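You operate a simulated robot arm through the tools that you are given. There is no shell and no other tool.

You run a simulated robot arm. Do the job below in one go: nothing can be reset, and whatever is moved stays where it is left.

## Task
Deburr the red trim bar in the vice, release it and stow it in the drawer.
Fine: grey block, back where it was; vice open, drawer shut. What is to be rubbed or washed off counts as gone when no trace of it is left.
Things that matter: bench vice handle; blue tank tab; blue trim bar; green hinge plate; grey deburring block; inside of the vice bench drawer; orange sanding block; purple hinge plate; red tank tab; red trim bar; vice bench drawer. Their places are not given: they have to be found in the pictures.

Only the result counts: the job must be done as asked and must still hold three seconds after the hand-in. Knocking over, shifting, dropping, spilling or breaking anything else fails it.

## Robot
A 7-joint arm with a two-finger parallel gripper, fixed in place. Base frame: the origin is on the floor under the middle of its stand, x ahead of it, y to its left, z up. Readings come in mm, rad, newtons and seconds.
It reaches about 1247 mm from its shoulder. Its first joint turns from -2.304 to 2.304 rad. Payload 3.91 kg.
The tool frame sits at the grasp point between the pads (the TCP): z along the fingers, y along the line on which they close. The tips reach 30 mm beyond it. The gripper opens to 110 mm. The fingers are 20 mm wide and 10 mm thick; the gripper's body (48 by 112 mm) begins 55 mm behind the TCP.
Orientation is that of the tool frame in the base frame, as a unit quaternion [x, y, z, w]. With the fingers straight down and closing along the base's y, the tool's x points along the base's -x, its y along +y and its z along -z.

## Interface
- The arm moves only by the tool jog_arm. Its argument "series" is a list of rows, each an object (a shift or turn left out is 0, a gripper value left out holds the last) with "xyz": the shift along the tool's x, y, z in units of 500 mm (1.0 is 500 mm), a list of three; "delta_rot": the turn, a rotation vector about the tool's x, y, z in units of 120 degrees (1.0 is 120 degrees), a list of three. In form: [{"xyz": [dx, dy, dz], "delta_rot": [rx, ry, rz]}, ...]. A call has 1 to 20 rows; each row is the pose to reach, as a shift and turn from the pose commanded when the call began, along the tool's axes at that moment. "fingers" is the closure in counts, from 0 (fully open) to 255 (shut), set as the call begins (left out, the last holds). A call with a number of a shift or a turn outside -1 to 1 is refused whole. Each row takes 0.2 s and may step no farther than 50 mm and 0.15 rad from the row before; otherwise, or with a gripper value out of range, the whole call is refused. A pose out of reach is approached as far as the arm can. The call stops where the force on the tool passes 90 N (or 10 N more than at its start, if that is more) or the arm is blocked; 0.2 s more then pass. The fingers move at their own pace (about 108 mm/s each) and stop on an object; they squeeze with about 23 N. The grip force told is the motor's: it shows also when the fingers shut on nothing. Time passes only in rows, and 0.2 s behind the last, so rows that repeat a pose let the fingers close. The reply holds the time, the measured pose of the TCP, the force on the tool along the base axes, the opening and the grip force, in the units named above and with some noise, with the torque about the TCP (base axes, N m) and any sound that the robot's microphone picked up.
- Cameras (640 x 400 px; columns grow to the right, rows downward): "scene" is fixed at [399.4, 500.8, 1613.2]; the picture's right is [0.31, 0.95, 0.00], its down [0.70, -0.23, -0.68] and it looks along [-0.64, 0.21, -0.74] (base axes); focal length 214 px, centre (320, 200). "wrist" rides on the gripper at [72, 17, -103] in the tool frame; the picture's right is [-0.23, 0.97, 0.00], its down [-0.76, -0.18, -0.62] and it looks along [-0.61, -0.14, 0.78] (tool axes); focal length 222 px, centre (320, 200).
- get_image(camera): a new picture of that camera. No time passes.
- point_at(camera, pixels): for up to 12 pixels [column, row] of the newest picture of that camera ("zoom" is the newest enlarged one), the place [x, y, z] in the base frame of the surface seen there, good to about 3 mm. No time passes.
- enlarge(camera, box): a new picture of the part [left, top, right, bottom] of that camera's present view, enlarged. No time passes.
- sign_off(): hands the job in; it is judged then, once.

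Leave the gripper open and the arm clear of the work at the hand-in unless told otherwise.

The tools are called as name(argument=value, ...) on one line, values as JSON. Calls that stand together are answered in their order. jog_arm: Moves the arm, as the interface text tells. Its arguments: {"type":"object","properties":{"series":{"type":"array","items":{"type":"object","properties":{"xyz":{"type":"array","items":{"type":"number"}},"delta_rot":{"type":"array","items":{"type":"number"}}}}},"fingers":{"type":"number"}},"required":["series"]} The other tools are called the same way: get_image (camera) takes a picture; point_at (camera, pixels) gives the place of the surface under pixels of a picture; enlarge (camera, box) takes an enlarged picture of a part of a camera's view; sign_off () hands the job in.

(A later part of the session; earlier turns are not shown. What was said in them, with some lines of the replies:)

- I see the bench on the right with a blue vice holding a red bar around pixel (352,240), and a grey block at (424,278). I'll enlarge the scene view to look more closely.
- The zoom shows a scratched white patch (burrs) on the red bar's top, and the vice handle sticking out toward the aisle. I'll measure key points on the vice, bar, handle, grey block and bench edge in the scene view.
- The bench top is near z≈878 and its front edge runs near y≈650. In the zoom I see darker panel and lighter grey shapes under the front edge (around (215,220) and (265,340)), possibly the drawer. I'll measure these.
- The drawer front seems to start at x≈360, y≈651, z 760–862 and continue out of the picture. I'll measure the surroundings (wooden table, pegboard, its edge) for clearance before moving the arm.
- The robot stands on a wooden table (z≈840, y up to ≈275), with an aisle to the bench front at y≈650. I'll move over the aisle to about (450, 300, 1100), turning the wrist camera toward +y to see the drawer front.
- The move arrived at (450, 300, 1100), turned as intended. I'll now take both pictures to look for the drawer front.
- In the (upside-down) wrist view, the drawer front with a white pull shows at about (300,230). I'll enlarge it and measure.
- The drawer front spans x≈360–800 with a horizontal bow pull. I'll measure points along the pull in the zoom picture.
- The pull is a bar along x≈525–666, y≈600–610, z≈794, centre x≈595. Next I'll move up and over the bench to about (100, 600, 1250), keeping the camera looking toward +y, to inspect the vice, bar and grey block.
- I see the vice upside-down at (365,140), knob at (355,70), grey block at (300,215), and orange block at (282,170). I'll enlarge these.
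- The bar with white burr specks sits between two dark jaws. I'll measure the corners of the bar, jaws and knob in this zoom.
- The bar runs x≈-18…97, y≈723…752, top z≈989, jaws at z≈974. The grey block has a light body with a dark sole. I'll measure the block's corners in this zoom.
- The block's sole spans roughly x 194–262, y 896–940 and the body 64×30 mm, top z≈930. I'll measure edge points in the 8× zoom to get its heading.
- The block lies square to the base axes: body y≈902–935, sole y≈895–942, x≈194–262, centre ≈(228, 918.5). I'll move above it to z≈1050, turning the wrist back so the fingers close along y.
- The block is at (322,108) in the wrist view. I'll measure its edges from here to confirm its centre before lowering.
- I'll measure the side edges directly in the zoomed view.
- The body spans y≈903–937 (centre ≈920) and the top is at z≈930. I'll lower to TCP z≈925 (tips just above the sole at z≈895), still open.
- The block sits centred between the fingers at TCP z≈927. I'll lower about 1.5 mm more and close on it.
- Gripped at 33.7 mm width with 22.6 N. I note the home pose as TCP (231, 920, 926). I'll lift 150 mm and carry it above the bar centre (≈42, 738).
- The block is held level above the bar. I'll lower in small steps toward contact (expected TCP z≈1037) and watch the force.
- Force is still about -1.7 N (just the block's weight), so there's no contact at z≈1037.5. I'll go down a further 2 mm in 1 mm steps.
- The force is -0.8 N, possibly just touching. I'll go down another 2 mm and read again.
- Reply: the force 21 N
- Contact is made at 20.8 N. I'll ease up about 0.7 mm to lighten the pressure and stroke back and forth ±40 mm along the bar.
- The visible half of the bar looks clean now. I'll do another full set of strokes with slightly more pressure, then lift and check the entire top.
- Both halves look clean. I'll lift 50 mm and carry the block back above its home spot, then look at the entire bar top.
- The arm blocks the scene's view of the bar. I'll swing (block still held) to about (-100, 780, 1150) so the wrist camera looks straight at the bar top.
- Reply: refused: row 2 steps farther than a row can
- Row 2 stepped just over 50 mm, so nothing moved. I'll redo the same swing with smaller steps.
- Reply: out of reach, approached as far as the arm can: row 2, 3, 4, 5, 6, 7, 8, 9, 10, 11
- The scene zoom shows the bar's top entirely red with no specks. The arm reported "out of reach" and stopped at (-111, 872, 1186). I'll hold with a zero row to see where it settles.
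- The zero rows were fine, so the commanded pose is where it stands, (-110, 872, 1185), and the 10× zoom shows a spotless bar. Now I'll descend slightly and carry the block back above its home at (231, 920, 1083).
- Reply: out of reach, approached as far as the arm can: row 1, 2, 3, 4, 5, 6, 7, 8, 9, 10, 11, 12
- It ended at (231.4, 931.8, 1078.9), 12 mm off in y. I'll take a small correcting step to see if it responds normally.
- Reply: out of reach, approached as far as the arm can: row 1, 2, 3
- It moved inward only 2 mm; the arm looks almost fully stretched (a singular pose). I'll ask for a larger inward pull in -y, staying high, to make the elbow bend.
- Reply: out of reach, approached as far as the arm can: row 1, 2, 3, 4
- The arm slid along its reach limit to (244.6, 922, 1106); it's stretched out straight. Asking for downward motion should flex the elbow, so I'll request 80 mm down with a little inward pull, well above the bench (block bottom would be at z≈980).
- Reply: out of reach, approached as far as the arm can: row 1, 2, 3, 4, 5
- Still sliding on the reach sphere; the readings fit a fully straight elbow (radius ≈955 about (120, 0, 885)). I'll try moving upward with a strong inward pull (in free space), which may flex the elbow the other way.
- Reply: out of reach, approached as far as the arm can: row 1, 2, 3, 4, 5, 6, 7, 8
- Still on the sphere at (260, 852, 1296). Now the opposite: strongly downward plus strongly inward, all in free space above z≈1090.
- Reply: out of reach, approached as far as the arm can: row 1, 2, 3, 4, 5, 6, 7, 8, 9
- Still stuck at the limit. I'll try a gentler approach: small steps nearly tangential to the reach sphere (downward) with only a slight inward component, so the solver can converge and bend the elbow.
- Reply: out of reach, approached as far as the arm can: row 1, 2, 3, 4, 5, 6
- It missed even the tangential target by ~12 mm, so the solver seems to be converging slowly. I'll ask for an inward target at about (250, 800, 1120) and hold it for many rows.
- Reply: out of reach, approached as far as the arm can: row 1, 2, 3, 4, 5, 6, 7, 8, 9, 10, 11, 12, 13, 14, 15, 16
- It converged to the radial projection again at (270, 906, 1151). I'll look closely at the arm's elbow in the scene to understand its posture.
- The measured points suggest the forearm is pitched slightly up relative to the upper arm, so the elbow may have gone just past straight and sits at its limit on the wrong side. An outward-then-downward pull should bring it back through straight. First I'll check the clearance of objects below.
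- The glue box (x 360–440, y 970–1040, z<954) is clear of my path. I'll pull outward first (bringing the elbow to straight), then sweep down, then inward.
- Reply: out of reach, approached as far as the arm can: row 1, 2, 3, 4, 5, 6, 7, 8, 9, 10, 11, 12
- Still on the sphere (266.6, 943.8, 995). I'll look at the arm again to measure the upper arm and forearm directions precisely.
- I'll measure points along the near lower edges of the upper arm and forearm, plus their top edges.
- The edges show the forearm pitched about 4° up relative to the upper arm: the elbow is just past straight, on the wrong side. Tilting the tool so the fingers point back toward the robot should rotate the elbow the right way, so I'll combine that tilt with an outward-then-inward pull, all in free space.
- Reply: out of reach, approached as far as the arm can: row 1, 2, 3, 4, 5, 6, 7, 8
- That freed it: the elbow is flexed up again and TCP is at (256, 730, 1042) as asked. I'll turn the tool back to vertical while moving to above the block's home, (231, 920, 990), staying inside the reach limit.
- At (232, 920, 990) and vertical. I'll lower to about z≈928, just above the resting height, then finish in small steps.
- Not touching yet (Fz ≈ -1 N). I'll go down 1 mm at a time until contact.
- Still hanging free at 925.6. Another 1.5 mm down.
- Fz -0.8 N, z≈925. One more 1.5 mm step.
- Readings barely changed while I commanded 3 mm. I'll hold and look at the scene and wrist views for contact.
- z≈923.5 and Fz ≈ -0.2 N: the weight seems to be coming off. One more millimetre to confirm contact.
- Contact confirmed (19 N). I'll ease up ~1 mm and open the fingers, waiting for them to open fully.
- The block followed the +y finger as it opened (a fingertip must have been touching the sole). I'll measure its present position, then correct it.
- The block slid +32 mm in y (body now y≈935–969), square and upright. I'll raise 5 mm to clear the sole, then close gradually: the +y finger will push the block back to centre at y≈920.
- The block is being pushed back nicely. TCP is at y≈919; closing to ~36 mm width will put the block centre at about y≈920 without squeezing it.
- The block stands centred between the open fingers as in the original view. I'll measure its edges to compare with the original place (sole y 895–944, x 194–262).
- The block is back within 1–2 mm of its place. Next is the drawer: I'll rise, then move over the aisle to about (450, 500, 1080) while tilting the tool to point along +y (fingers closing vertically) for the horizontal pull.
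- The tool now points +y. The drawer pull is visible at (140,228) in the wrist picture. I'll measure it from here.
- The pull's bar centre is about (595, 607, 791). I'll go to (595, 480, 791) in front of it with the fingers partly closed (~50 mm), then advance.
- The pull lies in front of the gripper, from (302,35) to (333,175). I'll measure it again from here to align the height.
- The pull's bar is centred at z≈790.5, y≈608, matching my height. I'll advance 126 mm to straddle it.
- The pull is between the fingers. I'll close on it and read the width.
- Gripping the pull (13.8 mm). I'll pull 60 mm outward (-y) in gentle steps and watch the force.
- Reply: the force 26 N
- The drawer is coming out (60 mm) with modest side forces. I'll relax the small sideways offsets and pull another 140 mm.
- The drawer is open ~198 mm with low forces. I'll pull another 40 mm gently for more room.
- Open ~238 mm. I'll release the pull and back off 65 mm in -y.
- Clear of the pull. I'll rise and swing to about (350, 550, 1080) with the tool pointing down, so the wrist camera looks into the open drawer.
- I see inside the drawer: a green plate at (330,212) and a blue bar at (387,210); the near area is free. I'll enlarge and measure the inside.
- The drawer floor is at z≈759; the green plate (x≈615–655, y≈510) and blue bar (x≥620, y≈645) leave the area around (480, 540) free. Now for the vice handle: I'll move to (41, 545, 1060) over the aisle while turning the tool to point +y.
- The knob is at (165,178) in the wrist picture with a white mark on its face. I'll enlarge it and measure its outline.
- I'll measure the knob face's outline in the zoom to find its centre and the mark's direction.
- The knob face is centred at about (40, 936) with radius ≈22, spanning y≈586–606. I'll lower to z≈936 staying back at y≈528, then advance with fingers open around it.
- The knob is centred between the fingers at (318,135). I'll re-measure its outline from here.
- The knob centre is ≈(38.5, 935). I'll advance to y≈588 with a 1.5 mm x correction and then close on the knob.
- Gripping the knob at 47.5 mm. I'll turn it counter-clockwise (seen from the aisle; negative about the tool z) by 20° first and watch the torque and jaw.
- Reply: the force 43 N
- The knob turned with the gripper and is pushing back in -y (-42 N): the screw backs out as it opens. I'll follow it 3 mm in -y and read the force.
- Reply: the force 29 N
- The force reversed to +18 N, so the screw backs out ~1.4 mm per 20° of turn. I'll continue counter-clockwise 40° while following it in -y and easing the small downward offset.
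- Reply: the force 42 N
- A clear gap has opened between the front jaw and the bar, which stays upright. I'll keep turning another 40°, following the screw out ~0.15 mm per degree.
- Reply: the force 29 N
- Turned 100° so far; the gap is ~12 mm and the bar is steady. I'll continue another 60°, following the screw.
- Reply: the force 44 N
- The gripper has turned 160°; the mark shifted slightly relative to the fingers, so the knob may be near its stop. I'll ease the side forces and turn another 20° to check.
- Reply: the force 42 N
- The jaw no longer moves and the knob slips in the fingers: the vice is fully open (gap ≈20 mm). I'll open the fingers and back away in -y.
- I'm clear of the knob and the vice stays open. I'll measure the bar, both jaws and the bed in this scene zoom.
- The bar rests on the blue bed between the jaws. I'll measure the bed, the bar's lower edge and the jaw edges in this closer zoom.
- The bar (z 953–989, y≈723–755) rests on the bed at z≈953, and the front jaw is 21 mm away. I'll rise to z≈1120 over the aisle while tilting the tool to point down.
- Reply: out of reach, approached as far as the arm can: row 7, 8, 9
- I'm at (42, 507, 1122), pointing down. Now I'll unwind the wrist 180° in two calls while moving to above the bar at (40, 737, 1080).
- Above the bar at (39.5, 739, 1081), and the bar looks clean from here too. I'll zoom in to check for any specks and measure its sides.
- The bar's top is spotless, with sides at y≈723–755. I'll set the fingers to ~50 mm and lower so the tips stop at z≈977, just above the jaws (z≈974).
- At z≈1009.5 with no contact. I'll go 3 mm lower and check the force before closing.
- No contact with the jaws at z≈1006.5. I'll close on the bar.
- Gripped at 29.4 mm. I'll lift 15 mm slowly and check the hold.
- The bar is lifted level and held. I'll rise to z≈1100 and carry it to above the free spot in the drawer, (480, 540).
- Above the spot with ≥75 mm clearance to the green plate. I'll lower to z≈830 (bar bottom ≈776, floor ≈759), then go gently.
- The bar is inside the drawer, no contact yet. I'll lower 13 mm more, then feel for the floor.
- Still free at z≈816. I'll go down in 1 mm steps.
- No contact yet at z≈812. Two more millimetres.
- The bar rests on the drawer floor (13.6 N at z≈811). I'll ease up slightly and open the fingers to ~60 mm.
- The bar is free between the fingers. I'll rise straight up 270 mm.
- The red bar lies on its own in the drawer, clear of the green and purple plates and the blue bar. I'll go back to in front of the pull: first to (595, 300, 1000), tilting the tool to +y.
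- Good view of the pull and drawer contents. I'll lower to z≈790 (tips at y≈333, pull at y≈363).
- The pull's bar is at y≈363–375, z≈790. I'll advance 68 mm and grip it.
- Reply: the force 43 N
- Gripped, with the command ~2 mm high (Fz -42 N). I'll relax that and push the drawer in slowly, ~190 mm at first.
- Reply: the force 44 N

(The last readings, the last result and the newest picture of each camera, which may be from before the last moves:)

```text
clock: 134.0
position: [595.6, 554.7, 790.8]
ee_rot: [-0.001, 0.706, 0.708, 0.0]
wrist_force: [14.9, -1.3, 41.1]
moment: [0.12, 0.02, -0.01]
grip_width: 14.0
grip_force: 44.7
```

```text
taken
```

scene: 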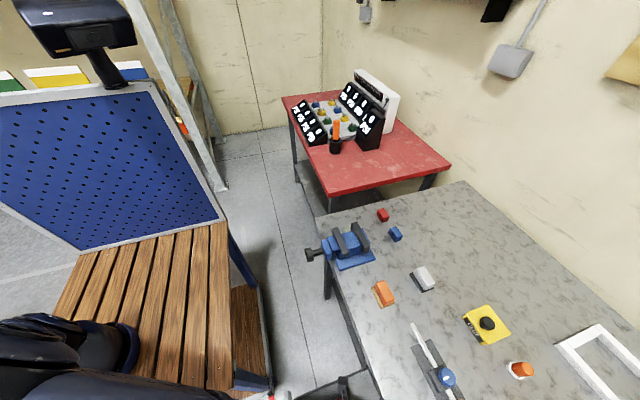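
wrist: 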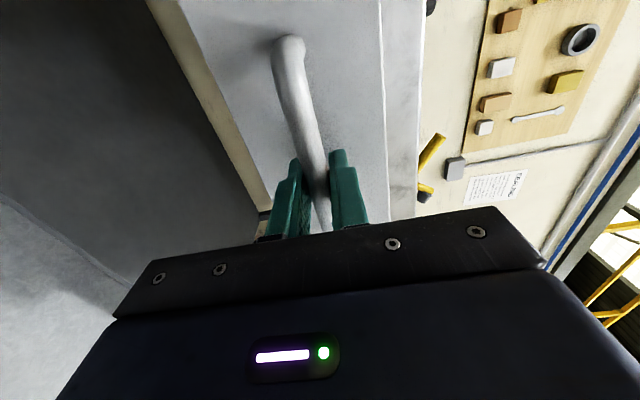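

Nearly there (y≈555). I'll relax the +41 N vertical load and push the remaining ~52 mm gently until the drawer seats.

jog_arm(series=[{"xyz": [0.001, 0.004, 0]}, {"xyz": [0.001, 0.004, 0.01]}, {"xyz": [0.001, 0.004, 0.025]}, {"xyz": [0.001, 0.004, 0.045]}, {"xyz": [0.001, 0.004, 0.065]}, {"xyz": [0.001, 0.004, 0.08]}, {"xyz": [0.001, 0.004, 0.09]}, {"xyz": [0.001, 0.004, 0.097]}, {"xyz": [0.001, 0.004, 0.1]}, {"xyz": [0.001, 0.004, 0.103]}, {"xyz": [0.001, 0.004, 0.103]}])

get_image(camera="wrist")

```text
clock: 136.4
position: [593.8, 605.0, 790.5]
ee_rot: [0.001, 0.707, 0.707, 0.001]
wrist_force: [42.0, -2.0, -0.8]
moment: [-0.02, -0.05, -0.33]
grip_width: 13.4
grip_force: 45.2
```

```text
taken
```

wrist: 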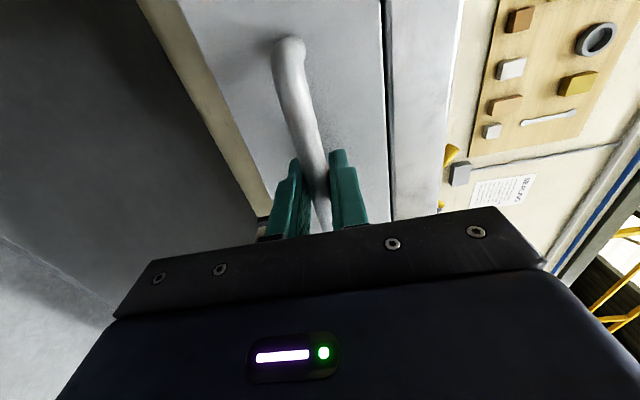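

y≈605 with almost no push-back yet. I'll relax the sideways load (+42 N in x) and push on in 1 mm steps.

jog_arm(series=[{"xyz": [-0.004, 0, 0]}, {"xyz": [-0.004, 0, 0.002]}, {"xyz": [-0.004, 0, 0.004]}, {"xyz": [-0.004, 0, 0.004]}])

jog_arm(series=[{"xyz": [0, 0, 0.002]}, {"xyz": [0, 0, 0.004]}, {"xyz": [0, 0, 0.004]}])

```text
clock: 137.4
position: [592.9, 609.0, 789.8]
ee_rot: [0.0, 0.707, 0.707, -0.001]
wrist_force: [21.1, -1.4, -18.5]
moment: [-0.05, -0.1, 0.21]
grip_width: 13.6
grip_force: 45.2
```

```text
clock: 138.2
position: [595.0, 610.1, 789.5]
ee_rot: [0.0, 0.707, 0.707, -0.001]
wrist_force: [-3.2, -42.4, -30.2]
moment: [-0.18, -0.03, 0.05]
grip_width: 13.7
grip_force: 45.2
```

The push-back rose to -42 N: the drawer is against its stop, shut. I'll open the fingers, then back away.

jog_arm(series=[{"xyz": [0, 0, 0]}, {"xyz": [0, 0, 0]}, {"xyz": [0, 0, 0]}], fingers=116)

jog_arm(series=[{"xyz": [0, 0, -0.05]}, {"xyz": [0, 0, -0.13]}, {"xyz": [0, 0, -0.21]}, {"xyz": [0, 0, -0.28]}, {"xyz": [0, 0, -0.28]}])

get_image(camera="wrist")

point_at(camera="wrist", pixels=[[345, 30], [345, 90], [300, 15], [365, 100], [385, 60], [320, 110], [265, 20], [280, 70]])

```text
clock: 139.0
position: [595.4, 609.8, 791.7]
ee_rot: [0.001, 0.707, 0.707, 0.0]
wrist_force: [0.0, -0.2, 0.4]
moment: [0.02, 0.01, -0.03]
grip_width: 59.9
grip_force: 0.1
```

```text
clock: 140.2
position: [596.6, 466.1, 791.6]
ee_rot: [-0.001, 0.707, 0.707, 0.0]
wrist_force: [0.2, -0.3, 0.6]
moment: [-0.01, 0.01, -0.02]
grip_width: 59.8
grip_force: 0.1
```

```text
taken
```

wrist: 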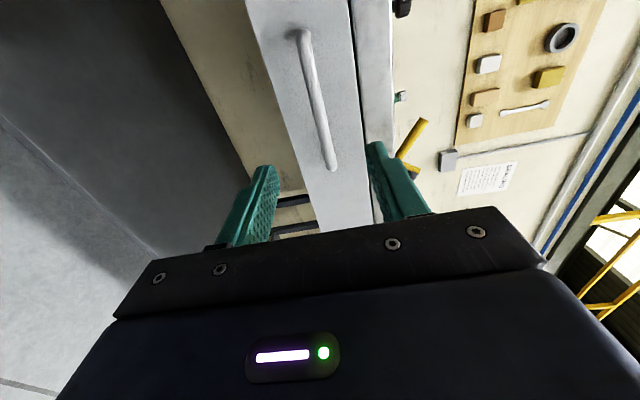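

```text
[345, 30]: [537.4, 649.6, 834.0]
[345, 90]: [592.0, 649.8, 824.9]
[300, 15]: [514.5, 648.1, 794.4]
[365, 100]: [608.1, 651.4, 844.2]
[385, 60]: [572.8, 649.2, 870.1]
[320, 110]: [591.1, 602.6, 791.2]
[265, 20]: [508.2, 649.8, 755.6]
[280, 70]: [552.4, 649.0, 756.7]
```

The drawer front is back at y≈650, as originally. I'll open the gripper fully, retreat upward over the aisle, and take final pictures.

jog_arm(series=[{"xyz": [0, 0.04, -0.08]}, {"xyz": [0, 0.12, -0.11]}, {"xyz": [0, 0.2, -0.14]}, {"xyz": [0, 0.28, -0.17]}, {"xyz": [0, 0.36, -0.2]}, {"xyz": [0, 0.44, -0.2]}, {"xyz": [0, 0.52, -0.2]}, {"xyz": [0, 0.6, -0.2]}, {"xyz": [0, 0.6, -0.2]}], fingers=0)

get_image(camera="scene")

get_image(camera="wrist")

enlarge(camera="scene", box=[300, 200, 460, 300])

```text
clock: 142.2
position: [596.7, 369.4, 1090.9]
ee_rot: [0.0, 0.707, 0.707, 0.0]
wrist_force: [0.1, 0.5, 0.0]
moment: [0.01, -0.02, -0.02]
grip_width: 110.2
grip_force: 0.2
```

```text
taken
```

scene: 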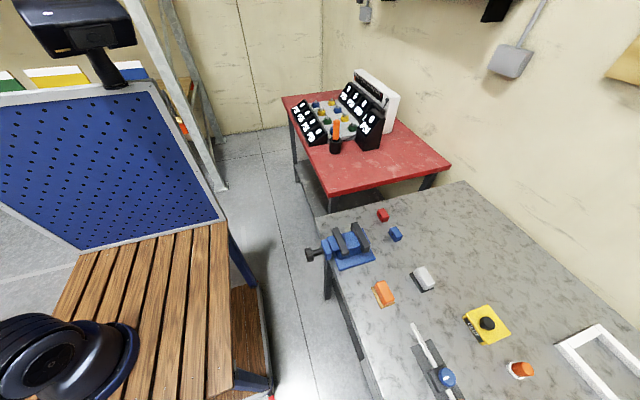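

```text
taken
```

wrist: 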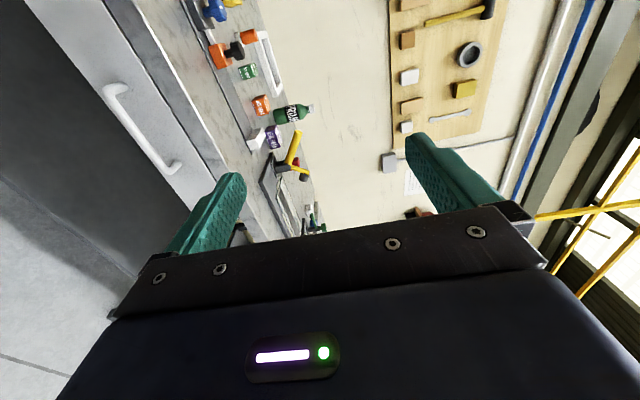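

```text
4.00 times, centred on (380, 250) of scene
```

zoom: 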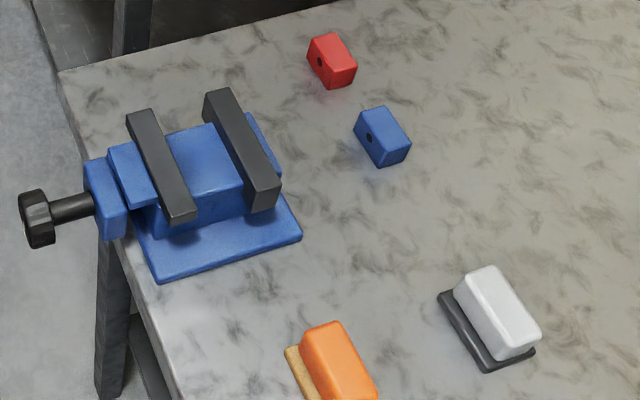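

The vice is open and empty, the drawer shut, and everything else is in place. I'll compare the grey block's position with the original readings at the same pixels.

point_at(camera="scene", pixels=[[422, 277], [424, 273], [412, 274], [418, 290], [434, 287], [383, 292], [383, 214], [396, 233]])

point_at(camera="zoom", pixels=[[440, 295], [485, 370], [535, 350], [460, 325], [458, 285], [495, 355]])

```text
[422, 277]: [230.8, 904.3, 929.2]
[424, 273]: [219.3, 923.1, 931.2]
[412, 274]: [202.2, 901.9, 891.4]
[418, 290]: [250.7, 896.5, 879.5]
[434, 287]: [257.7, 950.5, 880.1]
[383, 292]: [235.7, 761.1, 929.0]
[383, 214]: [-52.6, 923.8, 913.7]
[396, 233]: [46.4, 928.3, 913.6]
```

```text
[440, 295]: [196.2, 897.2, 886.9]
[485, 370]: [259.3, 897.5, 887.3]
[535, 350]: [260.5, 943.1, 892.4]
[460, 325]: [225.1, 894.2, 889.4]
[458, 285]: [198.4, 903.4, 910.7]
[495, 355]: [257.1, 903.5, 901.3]
```

The block's sole reads x≈196–260, y≈896–943, matching its original spot and heading. The bar is deburred and stowed, the vice is open, the drawer is shut, and the gripper is open and clear, so I'm handing in the job.

sign_off()

```text
The job is handed in.
```

The red trim bar is deburred, released from the vice and lying in the bench drawer. I've handed the job in, but no verdict came back.

- **Bar:** no trace of burrs on its top in close-up pictures. It lies clear of the green and purple plates and the blue bar already in the drawer.
- **Vice:** fully open, turned until the handle reached its stop.
- **Drawer:** shut, pushed in until it met its stop, with its front back at the original line.
- **Grey block:** within about 2 mm of its original spot, upright and square. It slid about 32 mm when I first let go of it, and I pushed it back.
- **Arm:** gripper open, clear of the work.

Partway through, the arm got stuck at full stretch while holding the block. I worked it free in open air, and nothing was touched or dropped.
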